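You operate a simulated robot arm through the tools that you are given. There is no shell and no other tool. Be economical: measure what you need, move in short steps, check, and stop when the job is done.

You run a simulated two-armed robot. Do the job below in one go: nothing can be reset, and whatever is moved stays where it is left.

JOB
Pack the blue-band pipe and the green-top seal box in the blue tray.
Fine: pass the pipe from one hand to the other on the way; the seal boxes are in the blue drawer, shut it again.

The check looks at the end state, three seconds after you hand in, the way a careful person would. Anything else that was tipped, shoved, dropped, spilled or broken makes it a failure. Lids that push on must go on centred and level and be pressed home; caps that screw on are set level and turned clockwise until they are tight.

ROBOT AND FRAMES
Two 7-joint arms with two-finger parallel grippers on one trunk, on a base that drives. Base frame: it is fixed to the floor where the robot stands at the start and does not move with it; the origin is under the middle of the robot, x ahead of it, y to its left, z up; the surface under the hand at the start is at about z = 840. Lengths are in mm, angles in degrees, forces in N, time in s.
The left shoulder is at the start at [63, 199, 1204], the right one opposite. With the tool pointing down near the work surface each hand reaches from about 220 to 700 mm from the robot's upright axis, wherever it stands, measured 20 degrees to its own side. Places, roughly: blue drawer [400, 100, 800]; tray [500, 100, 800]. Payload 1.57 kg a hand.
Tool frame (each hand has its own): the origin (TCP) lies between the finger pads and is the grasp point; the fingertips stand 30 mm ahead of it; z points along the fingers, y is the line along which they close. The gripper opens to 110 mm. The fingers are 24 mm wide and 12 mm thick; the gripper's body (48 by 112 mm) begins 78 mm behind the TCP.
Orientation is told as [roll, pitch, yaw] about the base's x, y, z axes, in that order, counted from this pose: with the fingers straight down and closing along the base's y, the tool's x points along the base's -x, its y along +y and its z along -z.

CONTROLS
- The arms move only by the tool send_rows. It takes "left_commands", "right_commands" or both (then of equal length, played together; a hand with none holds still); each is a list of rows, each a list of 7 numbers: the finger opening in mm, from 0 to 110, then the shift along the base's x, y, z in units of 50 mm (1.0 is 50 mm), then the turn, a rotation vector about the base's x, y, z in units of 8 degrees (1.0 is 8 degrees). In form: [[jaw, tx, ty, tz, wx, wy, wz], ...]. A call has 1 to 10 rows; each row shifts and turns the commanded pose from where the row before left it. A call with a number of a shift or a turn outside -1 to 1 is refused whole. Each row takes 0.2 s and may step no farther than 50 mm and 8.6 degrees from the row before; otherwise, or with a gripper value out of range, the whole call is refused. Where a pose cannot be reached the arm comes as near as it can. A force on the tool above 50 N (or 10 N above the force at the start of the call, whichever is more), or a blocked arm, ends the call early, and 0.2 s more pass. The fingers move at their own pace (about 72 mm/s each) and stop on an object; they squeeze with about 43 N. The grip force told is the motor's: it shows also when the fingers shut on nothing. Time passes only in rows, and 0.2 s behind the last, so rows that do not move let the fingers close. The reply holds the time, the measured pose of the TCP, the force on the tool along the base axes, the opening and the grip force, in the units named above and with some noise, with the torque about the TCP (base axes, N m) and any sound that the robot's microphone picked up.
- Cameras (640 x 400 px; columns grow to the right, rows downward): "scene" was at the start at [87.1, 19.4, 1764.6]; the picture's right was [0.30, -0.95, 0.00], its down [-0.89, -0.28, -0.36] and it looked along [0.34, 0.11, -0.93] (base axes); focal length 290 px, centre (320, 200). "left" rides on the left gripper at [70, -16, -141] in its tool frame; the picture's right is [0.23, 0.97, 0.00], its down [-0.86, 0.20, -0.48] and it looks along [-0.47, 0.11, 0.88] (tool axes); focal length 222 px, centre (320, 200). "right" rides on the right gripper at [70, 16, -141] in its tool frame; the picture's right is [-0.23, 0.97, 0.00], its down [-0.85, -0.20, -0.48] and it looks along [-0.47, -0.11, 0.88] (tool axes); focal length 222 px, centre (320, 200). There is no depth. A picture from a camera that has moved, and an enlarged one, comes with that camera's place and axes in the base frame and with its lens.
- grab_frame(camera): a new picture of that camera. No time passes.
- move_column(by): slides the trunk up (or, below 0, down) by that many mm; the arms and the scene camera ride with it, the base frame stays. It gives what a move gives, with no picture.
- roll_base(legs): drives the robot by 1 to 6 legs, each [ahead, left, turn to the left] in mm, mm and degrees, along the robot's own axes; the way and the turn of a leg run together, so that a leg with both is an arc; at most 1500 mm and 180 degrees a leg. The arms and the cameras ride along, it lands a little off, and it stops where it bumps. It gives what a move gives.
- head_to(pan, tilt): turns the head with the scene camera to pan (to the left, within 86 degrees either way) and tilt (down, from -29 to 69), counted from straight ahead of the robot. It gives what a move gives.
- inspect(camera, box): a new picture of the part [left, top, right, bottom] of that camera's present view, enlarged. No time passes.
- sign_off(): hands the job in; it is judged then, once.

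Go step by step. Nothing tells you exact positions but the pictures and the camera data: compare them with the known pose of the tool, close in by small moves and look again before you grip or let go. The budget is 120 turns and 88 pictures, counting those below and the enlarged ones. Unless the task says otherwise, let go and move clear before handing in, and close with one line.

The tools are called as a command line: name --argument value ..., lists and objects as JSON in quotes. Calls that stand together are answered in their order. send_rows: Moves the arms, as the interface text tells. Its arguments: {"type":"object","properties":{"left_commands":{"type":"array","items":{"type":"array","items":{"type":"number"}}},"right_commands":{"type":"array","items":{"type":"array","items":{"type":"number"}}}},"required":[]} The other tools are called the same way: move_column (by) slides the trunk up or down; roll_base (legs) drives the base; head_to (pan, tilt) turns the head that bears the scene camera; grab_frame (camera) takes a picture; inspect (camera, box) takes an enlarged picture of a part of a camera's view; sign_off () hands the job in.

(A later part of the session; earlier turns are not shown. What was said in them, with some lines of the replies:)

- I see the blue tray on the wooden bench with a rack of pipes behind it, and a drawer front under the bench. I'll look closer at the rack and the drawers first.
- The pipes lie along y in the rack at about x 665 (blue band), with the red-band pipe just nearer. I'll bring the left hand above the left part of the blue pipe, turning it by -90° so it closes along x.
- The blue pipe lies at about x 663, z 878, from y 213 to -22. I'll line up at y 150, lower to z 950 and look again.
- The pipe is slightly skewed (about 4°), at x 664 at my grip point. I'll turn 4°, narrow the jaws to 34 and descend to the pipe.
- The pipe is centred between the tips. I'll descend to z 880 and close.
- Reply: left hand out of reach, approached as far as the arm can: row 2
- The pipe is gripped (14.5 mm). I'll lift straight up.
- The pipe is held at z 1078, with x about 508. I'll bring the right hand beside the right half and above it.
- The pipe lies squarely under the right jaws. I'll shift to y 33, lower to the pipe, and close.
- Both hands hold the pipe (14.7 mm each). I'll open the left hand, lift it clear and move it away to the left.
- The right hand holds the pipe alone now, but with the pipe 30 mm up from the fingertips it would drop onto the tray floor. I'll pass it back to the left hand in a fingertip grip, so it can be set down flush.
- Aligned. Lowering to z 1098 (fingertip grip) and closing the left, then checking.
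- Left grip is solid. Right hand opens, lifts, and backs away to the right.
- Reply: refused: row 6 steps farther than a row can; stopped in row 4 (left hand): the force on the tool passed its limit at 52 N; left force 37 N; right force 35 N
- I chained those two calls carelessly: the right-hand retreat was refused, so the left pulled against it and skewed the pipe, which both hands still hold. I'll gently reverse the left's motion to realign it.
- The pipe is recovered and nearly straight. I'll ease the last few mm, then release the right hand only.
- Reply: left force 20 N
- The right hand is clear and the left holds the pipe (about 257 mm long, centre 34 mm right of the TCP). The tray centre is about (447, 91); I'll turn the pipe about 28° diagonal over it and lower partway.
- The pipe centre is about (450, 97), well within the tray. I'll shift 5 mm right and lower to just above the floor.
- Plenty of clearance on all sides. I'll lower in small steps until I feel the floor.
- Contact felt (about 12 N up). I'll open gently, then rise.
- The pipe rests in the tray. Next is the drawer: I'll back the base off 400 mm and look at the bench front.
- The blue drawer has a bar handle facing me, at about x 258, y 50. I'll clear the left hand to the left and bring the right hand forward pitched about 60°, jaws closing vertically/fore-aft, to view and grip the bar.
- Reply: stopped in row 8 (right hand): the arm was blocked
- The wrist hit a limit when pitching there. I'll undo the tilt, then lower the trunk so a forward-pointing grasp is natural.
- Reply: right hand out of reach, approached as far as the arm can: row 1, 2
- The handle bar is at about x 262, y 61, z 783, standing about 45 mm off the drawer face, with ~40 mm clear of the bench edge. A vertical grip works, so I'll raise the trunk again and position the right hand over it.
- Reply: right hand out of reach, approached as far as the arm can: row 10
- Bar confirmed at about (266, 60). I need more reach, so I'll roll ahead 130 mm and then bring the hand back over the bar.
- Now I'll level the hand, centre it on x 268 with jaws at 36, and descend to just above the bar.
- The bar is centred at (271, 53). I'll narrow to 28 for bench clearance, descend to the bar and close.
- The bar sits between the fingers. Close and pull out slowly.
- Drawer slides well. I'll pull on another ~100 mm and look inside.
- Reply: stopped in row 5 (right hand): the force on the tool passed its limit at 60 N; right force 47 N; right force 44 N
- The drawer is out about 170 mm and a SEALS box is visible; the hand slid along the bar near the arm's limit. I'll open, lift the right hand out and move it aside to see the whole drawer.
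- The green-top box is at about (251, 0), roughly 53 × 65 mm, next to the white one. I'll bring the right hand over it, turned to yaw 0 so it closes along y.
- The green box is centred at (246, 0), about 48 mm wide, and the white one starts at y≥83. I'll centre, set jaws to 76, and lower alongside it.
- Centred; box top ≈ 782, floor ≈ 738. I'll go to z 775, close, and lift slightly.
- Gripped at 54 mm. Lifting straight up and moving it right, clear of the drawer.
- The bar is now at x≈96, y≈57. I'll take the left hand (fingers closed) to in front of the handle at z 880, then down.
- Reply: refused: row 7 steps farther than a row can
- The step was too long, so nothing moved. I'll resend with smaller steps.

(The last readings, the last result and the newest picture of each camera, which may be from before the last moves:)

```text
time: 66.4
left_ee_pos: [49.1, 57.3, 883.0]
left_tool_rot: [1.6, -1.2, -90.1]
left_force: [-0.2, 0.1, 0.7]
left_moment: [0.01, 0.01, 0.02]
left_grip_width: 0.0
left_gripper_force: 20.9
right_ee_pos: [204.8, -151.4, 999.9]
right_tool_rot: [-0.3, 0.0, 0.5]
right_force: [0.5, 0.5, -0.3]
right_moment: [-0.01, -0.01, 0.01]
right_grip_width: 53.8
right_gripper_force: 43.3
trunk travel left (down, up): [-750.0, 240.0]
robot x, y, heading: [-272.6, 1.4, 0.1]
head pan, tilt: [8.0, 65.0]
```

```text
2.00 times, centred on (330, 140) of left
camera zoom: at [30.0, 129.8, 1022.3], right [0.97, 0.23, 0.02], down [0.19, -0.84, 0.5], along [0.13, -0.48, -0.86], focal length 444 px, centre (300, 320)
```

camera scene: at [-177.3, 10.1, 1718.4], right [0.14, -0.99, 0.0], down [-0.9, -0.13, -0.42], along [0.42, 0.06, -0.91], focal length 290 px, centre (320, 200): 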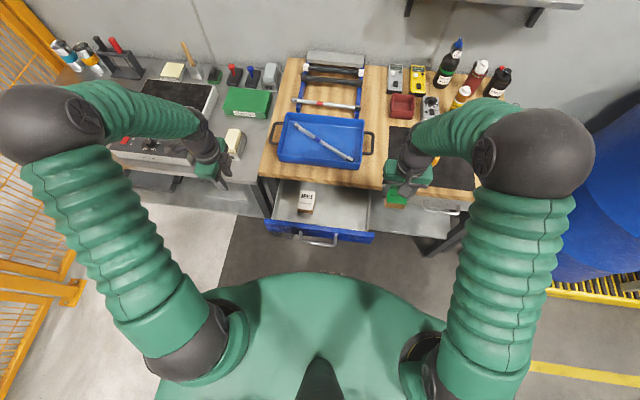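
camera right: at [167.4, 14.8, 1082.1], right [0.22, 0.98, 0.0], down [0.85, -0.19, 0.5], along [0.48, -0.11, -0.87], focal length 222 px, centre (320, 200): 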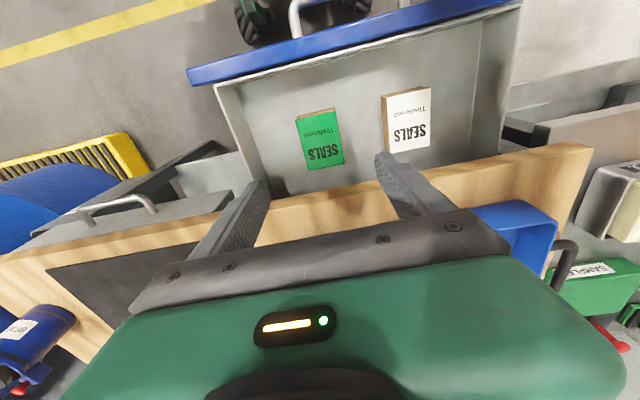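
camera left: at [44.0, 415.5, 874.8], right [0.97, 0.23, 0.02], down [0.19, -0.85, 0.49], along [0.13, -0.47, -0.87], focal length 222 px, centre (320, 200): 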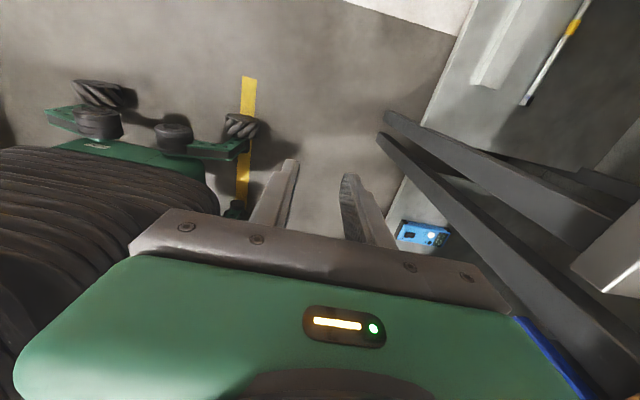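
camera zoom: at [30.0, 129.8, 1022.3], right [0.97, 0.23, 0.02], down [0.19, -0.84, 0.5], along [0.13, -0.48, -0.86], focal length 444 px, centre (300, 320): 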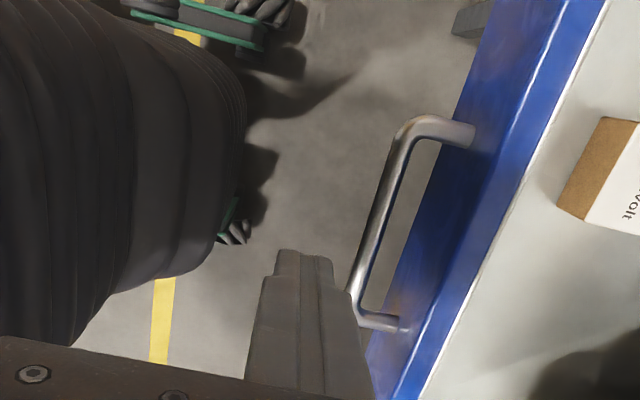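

Fingers are well in front of the bar. I'll descend to z 783 and begin pushing.

send_rows --left_commands '[[0, 0, 0.06, -0.7, 0, 0, 0], [0, 0, 0, -0.7, 0, 0, 0], [0, 0, 0, -0.6, 0, 0, 0], [0, 0.3, 0, 0, 0, 0, 0], [0, 0.3, 0, 0, 0, 0, 0], [0, 0.3, 0, 0, 0, 0, 0], [0, 0.3, 0, 0, 0, 0, 0], [0, 0.3, 0, 0, 0, 0, 0], [0, 0.3, 0, 0, 0, 0, 0], [0, 0, 0, 0, 0, 0, 0]]'

inspect --camera "left" --box '[180, 40, 480, 240]'

```text
time: 68.6
left_ee_pos: [140.2, 61.6, 783.6]
left_tool_rot: [1.4, -1.2, -90.0]
left_force: [0.5, -0.4, -0.7]
left_moment: [0.03, 0.0, -0.02]
left_grip_width: 0.0
left_gripper_force: 21.4
right_ee_pos: [205.9, -151.6, 1000.5]
right_tool_rot: [-0.2, 0.1, 0.4]
right_force: [-0.1, -0.1, -1.0]
right_moment: [-0.02, -0.04, -0.03]
right_grip_width: 54.1
right_gripper_force: 43.0
trunk travel left (down, up): [-750.0, 240.0]
robot x, y, heading: [-269.2, 3.8, -0.2]
head pan, tilt: [8.0, 65.0]
```

```text
2.00 times, centred on (330, 140) of left
camera zoom: at [120.9, 132.3, 922.4], right [0.97, 0.23, 0.02], down [0.19, -0.84, 0.5], along [0.13, -0.48, -0.86], focal length 444 px, centre (300, 320)
```

zoom: 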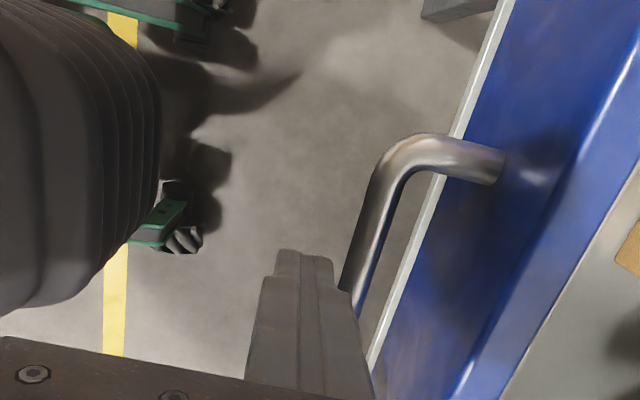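

Push is working. Continue to nearly shut, then gentle final steps.

send_rows --left_commands '[[0, 0.3, 0, 0, 0, 0, 0], [0, 0.3, 0, 0, 0, 0, 0], [0, 0.3, 0, 0, 0, 0, 0], [0, 0.3, 0, 0, 0, 0, 0], [0, 0.3, 0, 0, 0, 0, 0], [0, 0.3, 0, 0, 0, 0, 0], [0, 0.3, 0, 0, 0, 0, 0], [0, 0, 0, 0, 0, 0, 0]]'

send_rows --left_commands '[[0, 0.1, 0, 0, 0, 0, 0], [0, 0.06, 0, 0, 0, 0, 0], [0, 0.06, 0, 0, 0, 0, 0], [0, 0.06, 0, 0, 0, 0, 0], [0, 0, 0, 0, 0, 0, 0]]'

inspect --camera "left" --box '[180, 40, 480, 240]'

```text
time: 70.4
left_ee_pos: [244.9, 60.8, 783.2]
left_tool_rot: [1.6, -1.2, -89.9]
left_force: [1.0, 0.0, -0.3]
left_moment: [0.01, 0.01, 0.05]
left_grip_width: 0.0
left_gripper_force: 21.3
right_ee_pos: [205.5, -151.3, 998.7]
right_tool_rot: [-0.1, 0.0, 0.3]
right_force: [0.6, 0.2, -0.1]
right_moment: [-0.02, 0.0, -0.01]
right_grip_width: 53.7
right_gripper_force: 43.3
trunk travel left (down, up): [-750.0, 240.0]
robot x, y, heading: [-274.1, 0.6, -0.2]
head pan, tilt: [8.0, 65.0]
```

```text
time: 71.6
left_ee_pos: [255.9, 59.5, 782.3]
left_tool_rot: [1.3, -1.2, -90.0]
left_force: [-14.8, -1.2, -1.3]
left_moment: [-0.02, 0.2, 0.12]
left_grip_width: 0.0
left_gripper_force: 21.3
right_ee_pos: [204.8, -151.5, 1000.1]
right_tool_rot: [-0.2, 0.0, 0.4]
right_force: [0.2, 0.5, 0.0]
right_moment: [-0.02, -0.02, 0.03]
right_grip_width: 53.9
right_gripper_force: 42.7
trunk travel left (down, up): [-750.0, 240.0]
robot x, y, heading: [-272.0, 3.4, -0.2]
head pan, tilt: [8.0, 65.0]
```

```text
2.00 times, centred on (330, 140) of left
camera zoom: at [237.4, 132.2, 921.9], right [0.97, 0.23, 0.02], down [0.19, -0.84, 0.5], along [0.13, -0.48, -0.87], focal length 444 px, centre (300, 320)
```

zoom: 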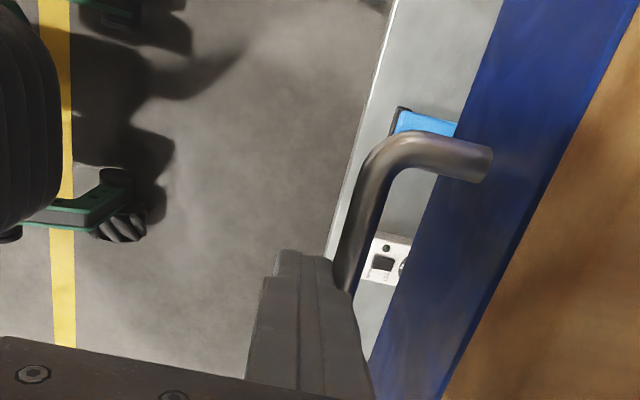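

The drawer is shut against its stop (15 N). I'll withdraw the left hand upward and out, and raise the box.

send_rows --left_commands '[[0, -0.4, 0, 0, 0, 0, 0], [0, -0.4, 0, 0, 0, 0, 0], [0, 0, 0, 0.9, 0, 0, 0], [0, 0, 0, 0.9, 0, 0, 0], [0, 0, 0, 0.9, 0, 0, 0], [0, 0, 0.4, 0.8, 0, 0, 0], [0, 0, 0.8, 0.5, 0, 0, 0], [0, 0, 0.8, 0.5, 0, 0, 0], [0, 0, 0.8, 0.5, 0, 0, 0], [0, 0, 0.9, 0.4, 0, 0, 0]]' --right_commands '[[0, 0, 0, 0.6, 0, 0, 0], [0, 0, 0, 0.6, 0, 0, 0], [0, 0, 0, 0.6, 0, 0, 0], [0, 0, 0, 0.6, 0, 0, 0], [0, 0, 0, 0.5, 0, 0, 0], [0, 0, 0, 0, 0, 0, 0], [0, 0, 0, 0, 0, 0, 0], [0, 0, 0, 0, 0, 0, 0], [0, 0, 0, 0, 0, 0, 0], [0, 0, 0, 0, 0, 0, 0]]'

grab_frame --camera "scene"

inspect --camera "scene" --box '[250, 100, 410, 220]'

```text
time: 73.8
left_ee_pos: [217.4, 246.3, 1053.3]
left_tool_rot: [1.5, -1.3, -90.0]
left_force: [0.1, 0.2, -0.9]
left_moment: [-0.01, -0.02, 0.02]
left_grip_width: 0.0
left_gripper_force: 21.4
right_ee_pos: [205.4, -148.9, 1146.2]
right_tool_rot: [-0.3, -0.1, 0.4]
right_force: [-0.2, 0.0, -0.7]
right_moment: [0.0, -0.01, 0.02]
right_grip_width: 53.6
right_gripper_force: 42.3
trunk travel left (down, up): [-750.0, 240.0]
robot x, y, heading: [-270.8, 0.3, 0.3]
head pan, tilt: [8.0, 65.0]
```

```text
22 pictures are left
camera scene: at [-178.5, 12.3, 1718.4], right [0.14, -0.99, 0.0], down [-0.9, -0.13, -0.42], along [0.42, 0.06, -0.91], focal length 290 px, centre (320, 200)
```

scene: 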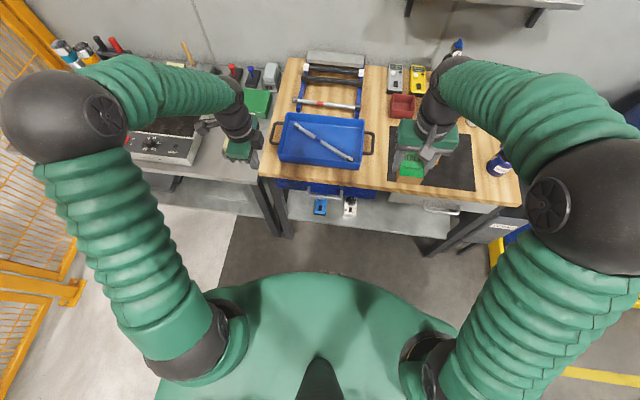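

```text
3.33 times, centred on (330, 160) of scene
camera zoom: at [-178.5, 12.3, 1718.4], right [0.14, -0.99, 0.0], down [-0.9, -0.13, -0.42], along [0.42, 0.06, -0.91], focal length 968 px, centre (287, 333)
```

zoom: 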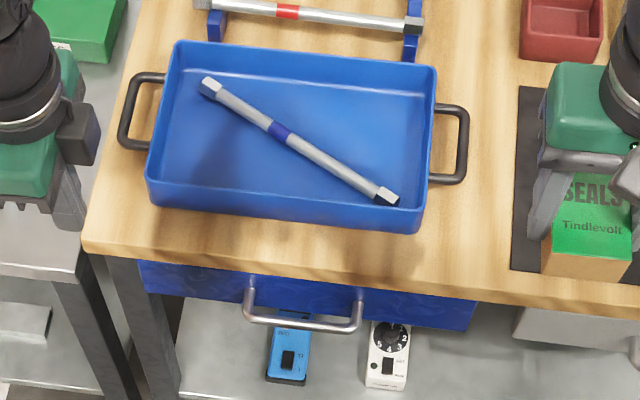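

The drawer is shut and the pipe lies from (505, 198) to (389, -12). The box will go in the free back-right area at about (482, 14), so I'll roll ahead 170 mm and move over it.

roll_base --legs '[[170, 0, 0]]'

send_rows --right_commands '[[0, 0.35, 0.6, 0, 0, 0, 0], [0, 0.35, 0.6, 0, 0, 0, 0], [0, 0.35, 0.6, 0, 0, 0, 0], [0, 0.35, 0.6, 0, 0, 0, 0], [0, 0.35, 0.6, 0, 0, 0, 0], [0, 0.35, 0.24, -0.5, 0, 0, 0], [0, 0, 0, -0.9, 0, 0, 0], [0, 0, 0, -0.9, 0, 0, 0], [0, 0, 0, 0, 0, 0, 0]]' --left_commands '[[0, -0.3, 0.5, 0, 0, 0, 0], [0, -0.3, 0.5, 0, 0, 0, 0], [0, -0.3, 0.5, 0, 0, 0, 0], [0, 0, 0.5, 0, 0, 0, 0], [0, 0, 0, 0, 0, 0, 0], [0, 0, 0, 0, 0, 0, 0], [0, 0, 0, 0, 0, 0, 0], [0, 0, 0, 0, 0, 0, 0], [0, 0, 0, 0, 0, 0, 0]]'

grab_frame --camera "right"

inspect --camera "scene" --box '[240, 120, 440, 260]'

```text
time: 75.2
left_ee_pos: [385.0, 245.8, 1055.4]
left_tool_rot: [1.6, -1.2, -90.0]
left_force: [0.4, 0.3, -0.4]
left_moment: [0.02, -0.01, 0.06]
left_grip_width: 0.3
left_gripper_force: 21.5
right_ee_pos: [370.0, -151.7, 1146.5]
right_tool_rot: [-0.2, -0.2, 0.5]
right_force: [0.2, 0.1, -0.9]
right_moment: [-0.01, 0.01, 0.01]
right_grip_width: 53.6
right_gripper_force: 43.0
trunk travel left (down, up): [-750.0, 240.0]
robot x, y, heading: [-104.1, 1.3, 0.2]
head pan, tilt: [8.0, 65.0]
```

```text
time: 77.2
left_ee_pos: [342.1, 346.3, 1053.0]
left_tool_rot: [1.6, -1.4, -89.9]
left_force: [0.4, 0.1, 0.8]
left_moment: [0.02, -0.01, -0.04]
left_grip_width: 0.0
left_gripper_force: 21.6
right_ee_pos: [477.6, 12.6, 1029.4]
right_tool_rot: [-0.3, -0.1, 0.4]
right_force: [0.2, 0.5, -0.3]
right_moment: [-0.01, -0.04, 0.0]
right_grip_width: 53.9
right_gripper_force: 43.2
trunk travel left (down, up): [-750.0, 240.0]
robot x, y, heading: [-100.2, -2.3, 0.1]
head pan, tilt: [8.0, 65.0]
```

```text
20 pictures are left
camera right: at [408.2, 27.7, 1170.7], right [0.22, 0.98, 0.0], down [0.86, -0.19, 0.48], along [0.47, -0.11, -0.88], focal length 222 px, centre (320, 200)
```

right: 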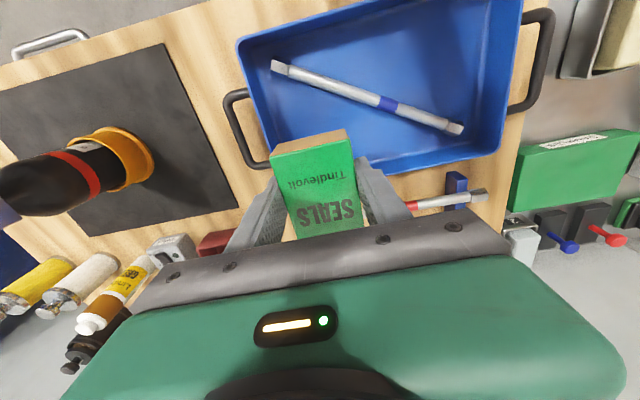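

```text
2.86 times, centred on (340, 190) of scene
camera zoom: at [-8.0, 12.3, 1718.4], right [0.14, -0.99, 0.0], down [-0.9, -0.13, -0.42], along [0.42, 0.06, -0.91], focal length 830 px, centre (263, 229)
```

zoom: 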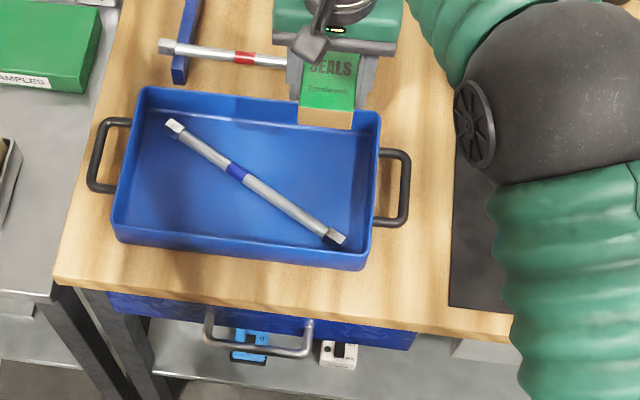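

Aligned over the back-right area. I'll descend to z 930 and check clearances.

send_rows --right_commands '[[0, 0.06, 0.02, -0.7, 0, 0, 0], [0, 0, 0, -0.7, 0, 0, 0], [0, 0, 0, -0.6, 0, 0, 0], [0, 0, 0, 0, 0, 0, 0]]'

grab_frame --camera "right"

inspect --camera "scene" --box '[270, 130, 410, 230]'

```text
time: 78.2
left_ee_pos: [341.5, 344.9, 1054.1]
left_tool_rot: [1.6, -1.3, -90.0]
left_force: [-0.3, -0.5, -0.1]
left_moment: [0.01, 0.01, -0.01]
left_grip_width: 0.0
left_gripper_force: 21.1
right_ee_pos: [481.3, 13.8, 929.6]
right_tool_rot: [-0.2, -0.1, 0.5]
right_force: [0.6, 0.1, 0.3]
right_moment: [-0.01, 0.01, 0.01]
right_grip_width: 53.9
right_gripper_force: 42.9
trunk travel left (down, up): [-750.0, 240.0]
robot x, y, heading: [-101.5, -3.9, -0.3]
head pan, tilt: [8.0, 65.0]
```

```text
18 pictures are left
camera right: at [411.2, 28.3, 1071.1], right [0.22, 0.98, 0.0], down [0.86, -0.19, 0.48], along [0.47, -0.11, -0.88], focal length 222 px, centre (320, 200)
```

right: 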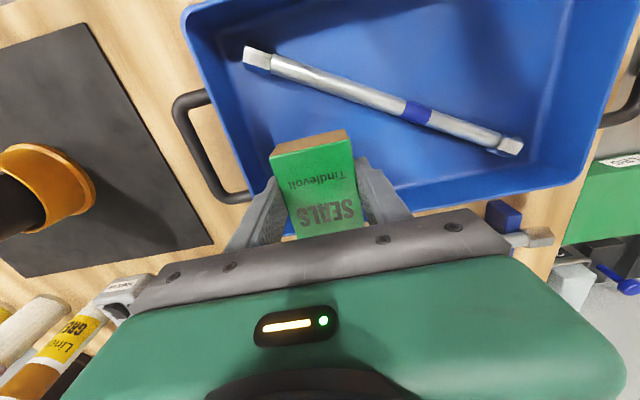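

```text
4.00 times, centred on (340, 180) of scene
camera zoom: at [-7.8, 12.2, 1718.3], right [0.14, -0.99, 0.0], down [-0.9, -0.13, -0.42], along [0.42, 0.06, -0.91], focal length 1161 px, centre (240, 280)
```

zoom: 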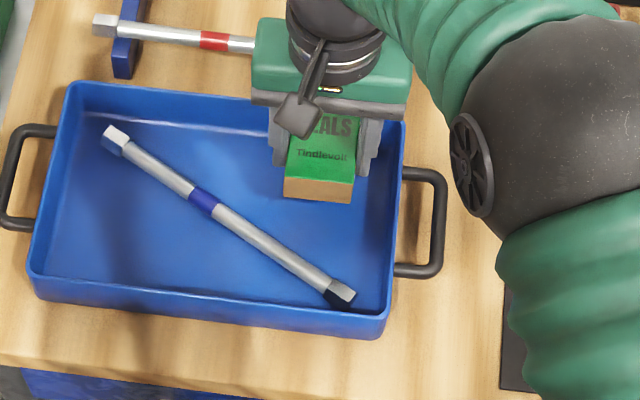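

Good clearance to both walls and the pipe. Lowering to just above the floor, then gently down.

send_rows --right_commands '[[0, 0, 0, -0.4, 0, 0, 0], [0, 0, 0, -0.4, 0, 0, 0], [0, 0, 0, -0.04, 0, 0, 0], [0, 0, 0, -0.04, 0, 0, 0], [0, 0, 0, 0, 0, 0, 0]]'

```text
time: 79.4
left_ee_pos: [342.2, 345.1, 1054.3]
left_tool_rot: [1.6, -1.3, -89.9]
left_force: [0.0, 0.6, -0.5]
left_moment: [0.01, 0.01, 0.01]
left_grip_width: 0.2
left_gripper_force: 21.0
right_ee_pos: [481.2, 13.1, 886.6]
right_tool_rot: [-0.3, -0.1, 0.5]
right_force: [0.0, -0.5, -0.4]
right_moment: [-0.02, -0.01, 0.02]
right_grip_width: 53.9
right_gripper_force: 43.2
trunk travel left (down, up): [-750.0, 240.0]
robot x, y, heading: [-102.1, -2.0, -0.2]
head pan, tilt: [8.0, 65.0]
```

send_rows --right_commands '[[0, 0, 0, -0.04, 0, 0, 0], [0, 0, 0, -0.04, 0, 0, 0], [0, 0, 0, -0.04, 0, 0, 0], [0, 0, 0, 0, 0, 0, 0]]'

```text
time: 80.4
left_ee_pos: [341.4, 345.2, 1053.7]
left_tool_rot: [1.5, -1.3, -89.9]
left_force: [-0.2, 0.5, 1.0]
left_moment: [0.0, 0.01, 0.0]
left_grip_width: 0.1
left_gripper_force: 21.1
right_ee_pos: [481.0, 12.6, 880.9]
right_tool_rot: [-0.3, -0.2, 0.6]
right_force: [-0.5, 0.8, -0.7]
right_moment: [-0.01, 0.02, 0.0]
right_grip_width: 53.9
right_gripper_force: 42.6
trunk travel left (down, up): [-750.0, 240.0]
robot x, y, heading: [-103.0, -0.6, -0.2]
head pan, tilt: [8.0, 65.0]
```

send_rows --right_commands '[[0, 0, 0, -0.04, 0, 0, 0], [0, 0, 0, -0.03, 0, 0, 0], [0, 0, 0, 0, 0, 0, 0]]'

```text
time: 81.2
left_ee_pos: [340.5, 345.9, 1053.6]
left_tool_rot: [1.6, -1.3, -89.9]
left_force: [-0.1, 0.8, 0.2]
left_moment: [-0.03, 0.02, 0.01]
left_grip_width: 0.1
left_gripper_force: 21.0
right_ee_pos: [482.0, 13.8, 876.3]
right_tool_rot: [-0.3, -0.1, 0.5]
right_force: [0.2, -0.2, 4.9]
right_moment: [0.11, 0.1, -0.01]
right_grip_width: 53.8
right_gripper_force: 43.0
trunk travel left (down, up): [-750.0, 240.0]
robot x, y, heading: [-103.9, 0.7, 0.3]
head pan, tilt: [8.0, 65.0]
```

Floor contact (5 N). I'll open gently and rise clear.

send_rows --right_commands '[[56, 0, 0, 0, 0, 0, 0], [60, 0, 0, 0, 0, 0, 0], [66, 0, 0, 0, 0, 0, 0], [66, 0, 0, 0.3, 0, 0, 0], [66, 0, 0, 0.6, 0, 0, 0], [66, 0, 0, 0.9, 0, 0, 0], [66, 0, 0, 0.9, 0, 0, 0], [66, -0.6, 0, 0.7, 0, 0, 0], [66, -0.9, 0, 0, 0, 0, 0], [66, -0.9, 0, 0, 0, 0, 0]]'

send_rows --right_commands '[[66, -0.9, 0, 0, 0, 0, 0], [66, -0.6, -0.6, 0, 0, 0, 0], [66, -0.6, -0.6, 0, 0, 0, 0], [66, 0, 0, 0, 0, 0, 0]]'

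grab_frame --camera "scene"

inspect --camera "scene" --box '[240, 120, 440, 260]'

```text
time: 83.4
left_ee_pos: [341.3, 347.0, 1054.2]
left_tool_rot: [1.7, -1.4, -89.9]
left_force: [0.0, 0.0, 0.4]
left_moment: [0.04, 0.01, 0.0]
left_grip_width: 0.1
left_gripper_force: 21.8
right_ee_pos: [358.3, 15.7, 1046.7]
right_tool_rot: [-0.3, -0.1, 0.4]
right_force: [0.0, 0.4, -0.1]
right_moment: [-0.03, 0.03, -0.02]
right_grip_width: 66.1
right_gripper_force: 0.0
trunk travel left (down, up): [-750.0, 240.0]
robot x, y, heading: [-102.8, 1.1, -0.3]
head pan, tilt: [8.0, 65.0]
```

```text
time: 84.4
left_ee_pos: [342.1, 344.2, 1054.8]
left_tool_rot: [1.5, -1.3, -90.1]
left_force: [0.0, 0.1, -0.2]
left_moment: [0.01, 0.04, 0.01]
left_grip_width: 0.0
left_gripper_force: 21.1
right_ee_pos: [255.6, -47.0, 1045.2]
right_tool_rot: [-0.4, -0.1, 0.4]
right_force: [0.2, 0.8, -0.5]
right_moment: [0.01, -0.02, 0.0]
right_grip_width: 65.8
right_gripper_force: 0.0
trunk travel left (down, up): [-750.0, 240.0]
robot x, y, heading: [-104.0, 0.2, 0.0]
head pan, tilt: [8.0, 65.0]
```

```text
16 pictures are left
camera scene: at [-8.5, 10.6, 1718.4], right [0.14, -0.99, 0.0], down [-0.9, -0.13, -0.42], along [0.42, 0.06, -0.91], focal length 290 px, centre (320, 200)
```

scene: 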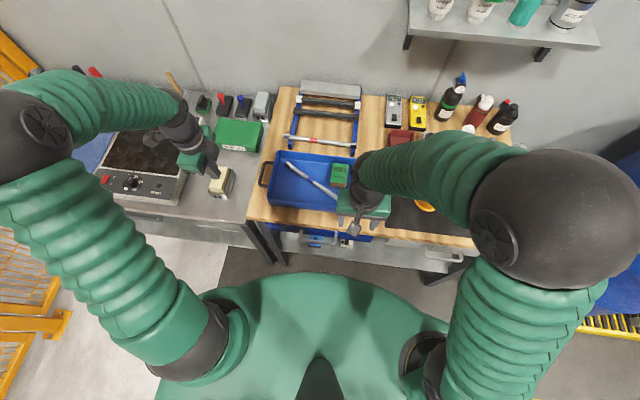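

```text
2.86 times, centred on (340, 190) of scene
camera zoom: at [-8.5, 10.6, 1718.4], right [0.14, -0.99, 0.0], down [-0.9, -0.13, -0.42], along [0.42, 0.06, -0.91], focal length 830 px, centre (263, 229)
```

zoom: 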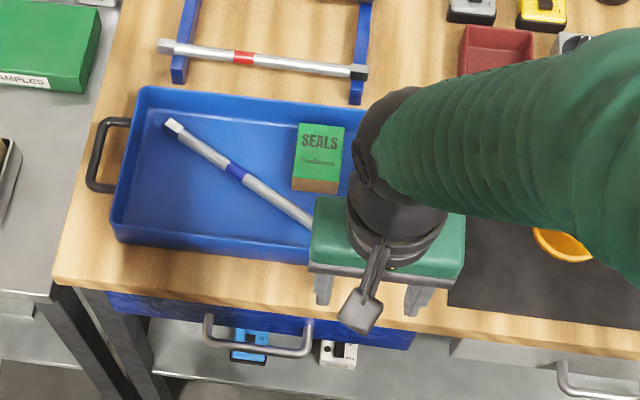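

The pipe and green-top box are in the tray, the drawer is shut, and both hands are empty and clear. Handing in.

sign_off

```text
The job is handed in.
```

The blue-band pipe and the green-top seal box are both in the blue tray, the blue drawer is shut, and both hands are empty and clear. The pipe was passed from the left hand to the right and back on the way.
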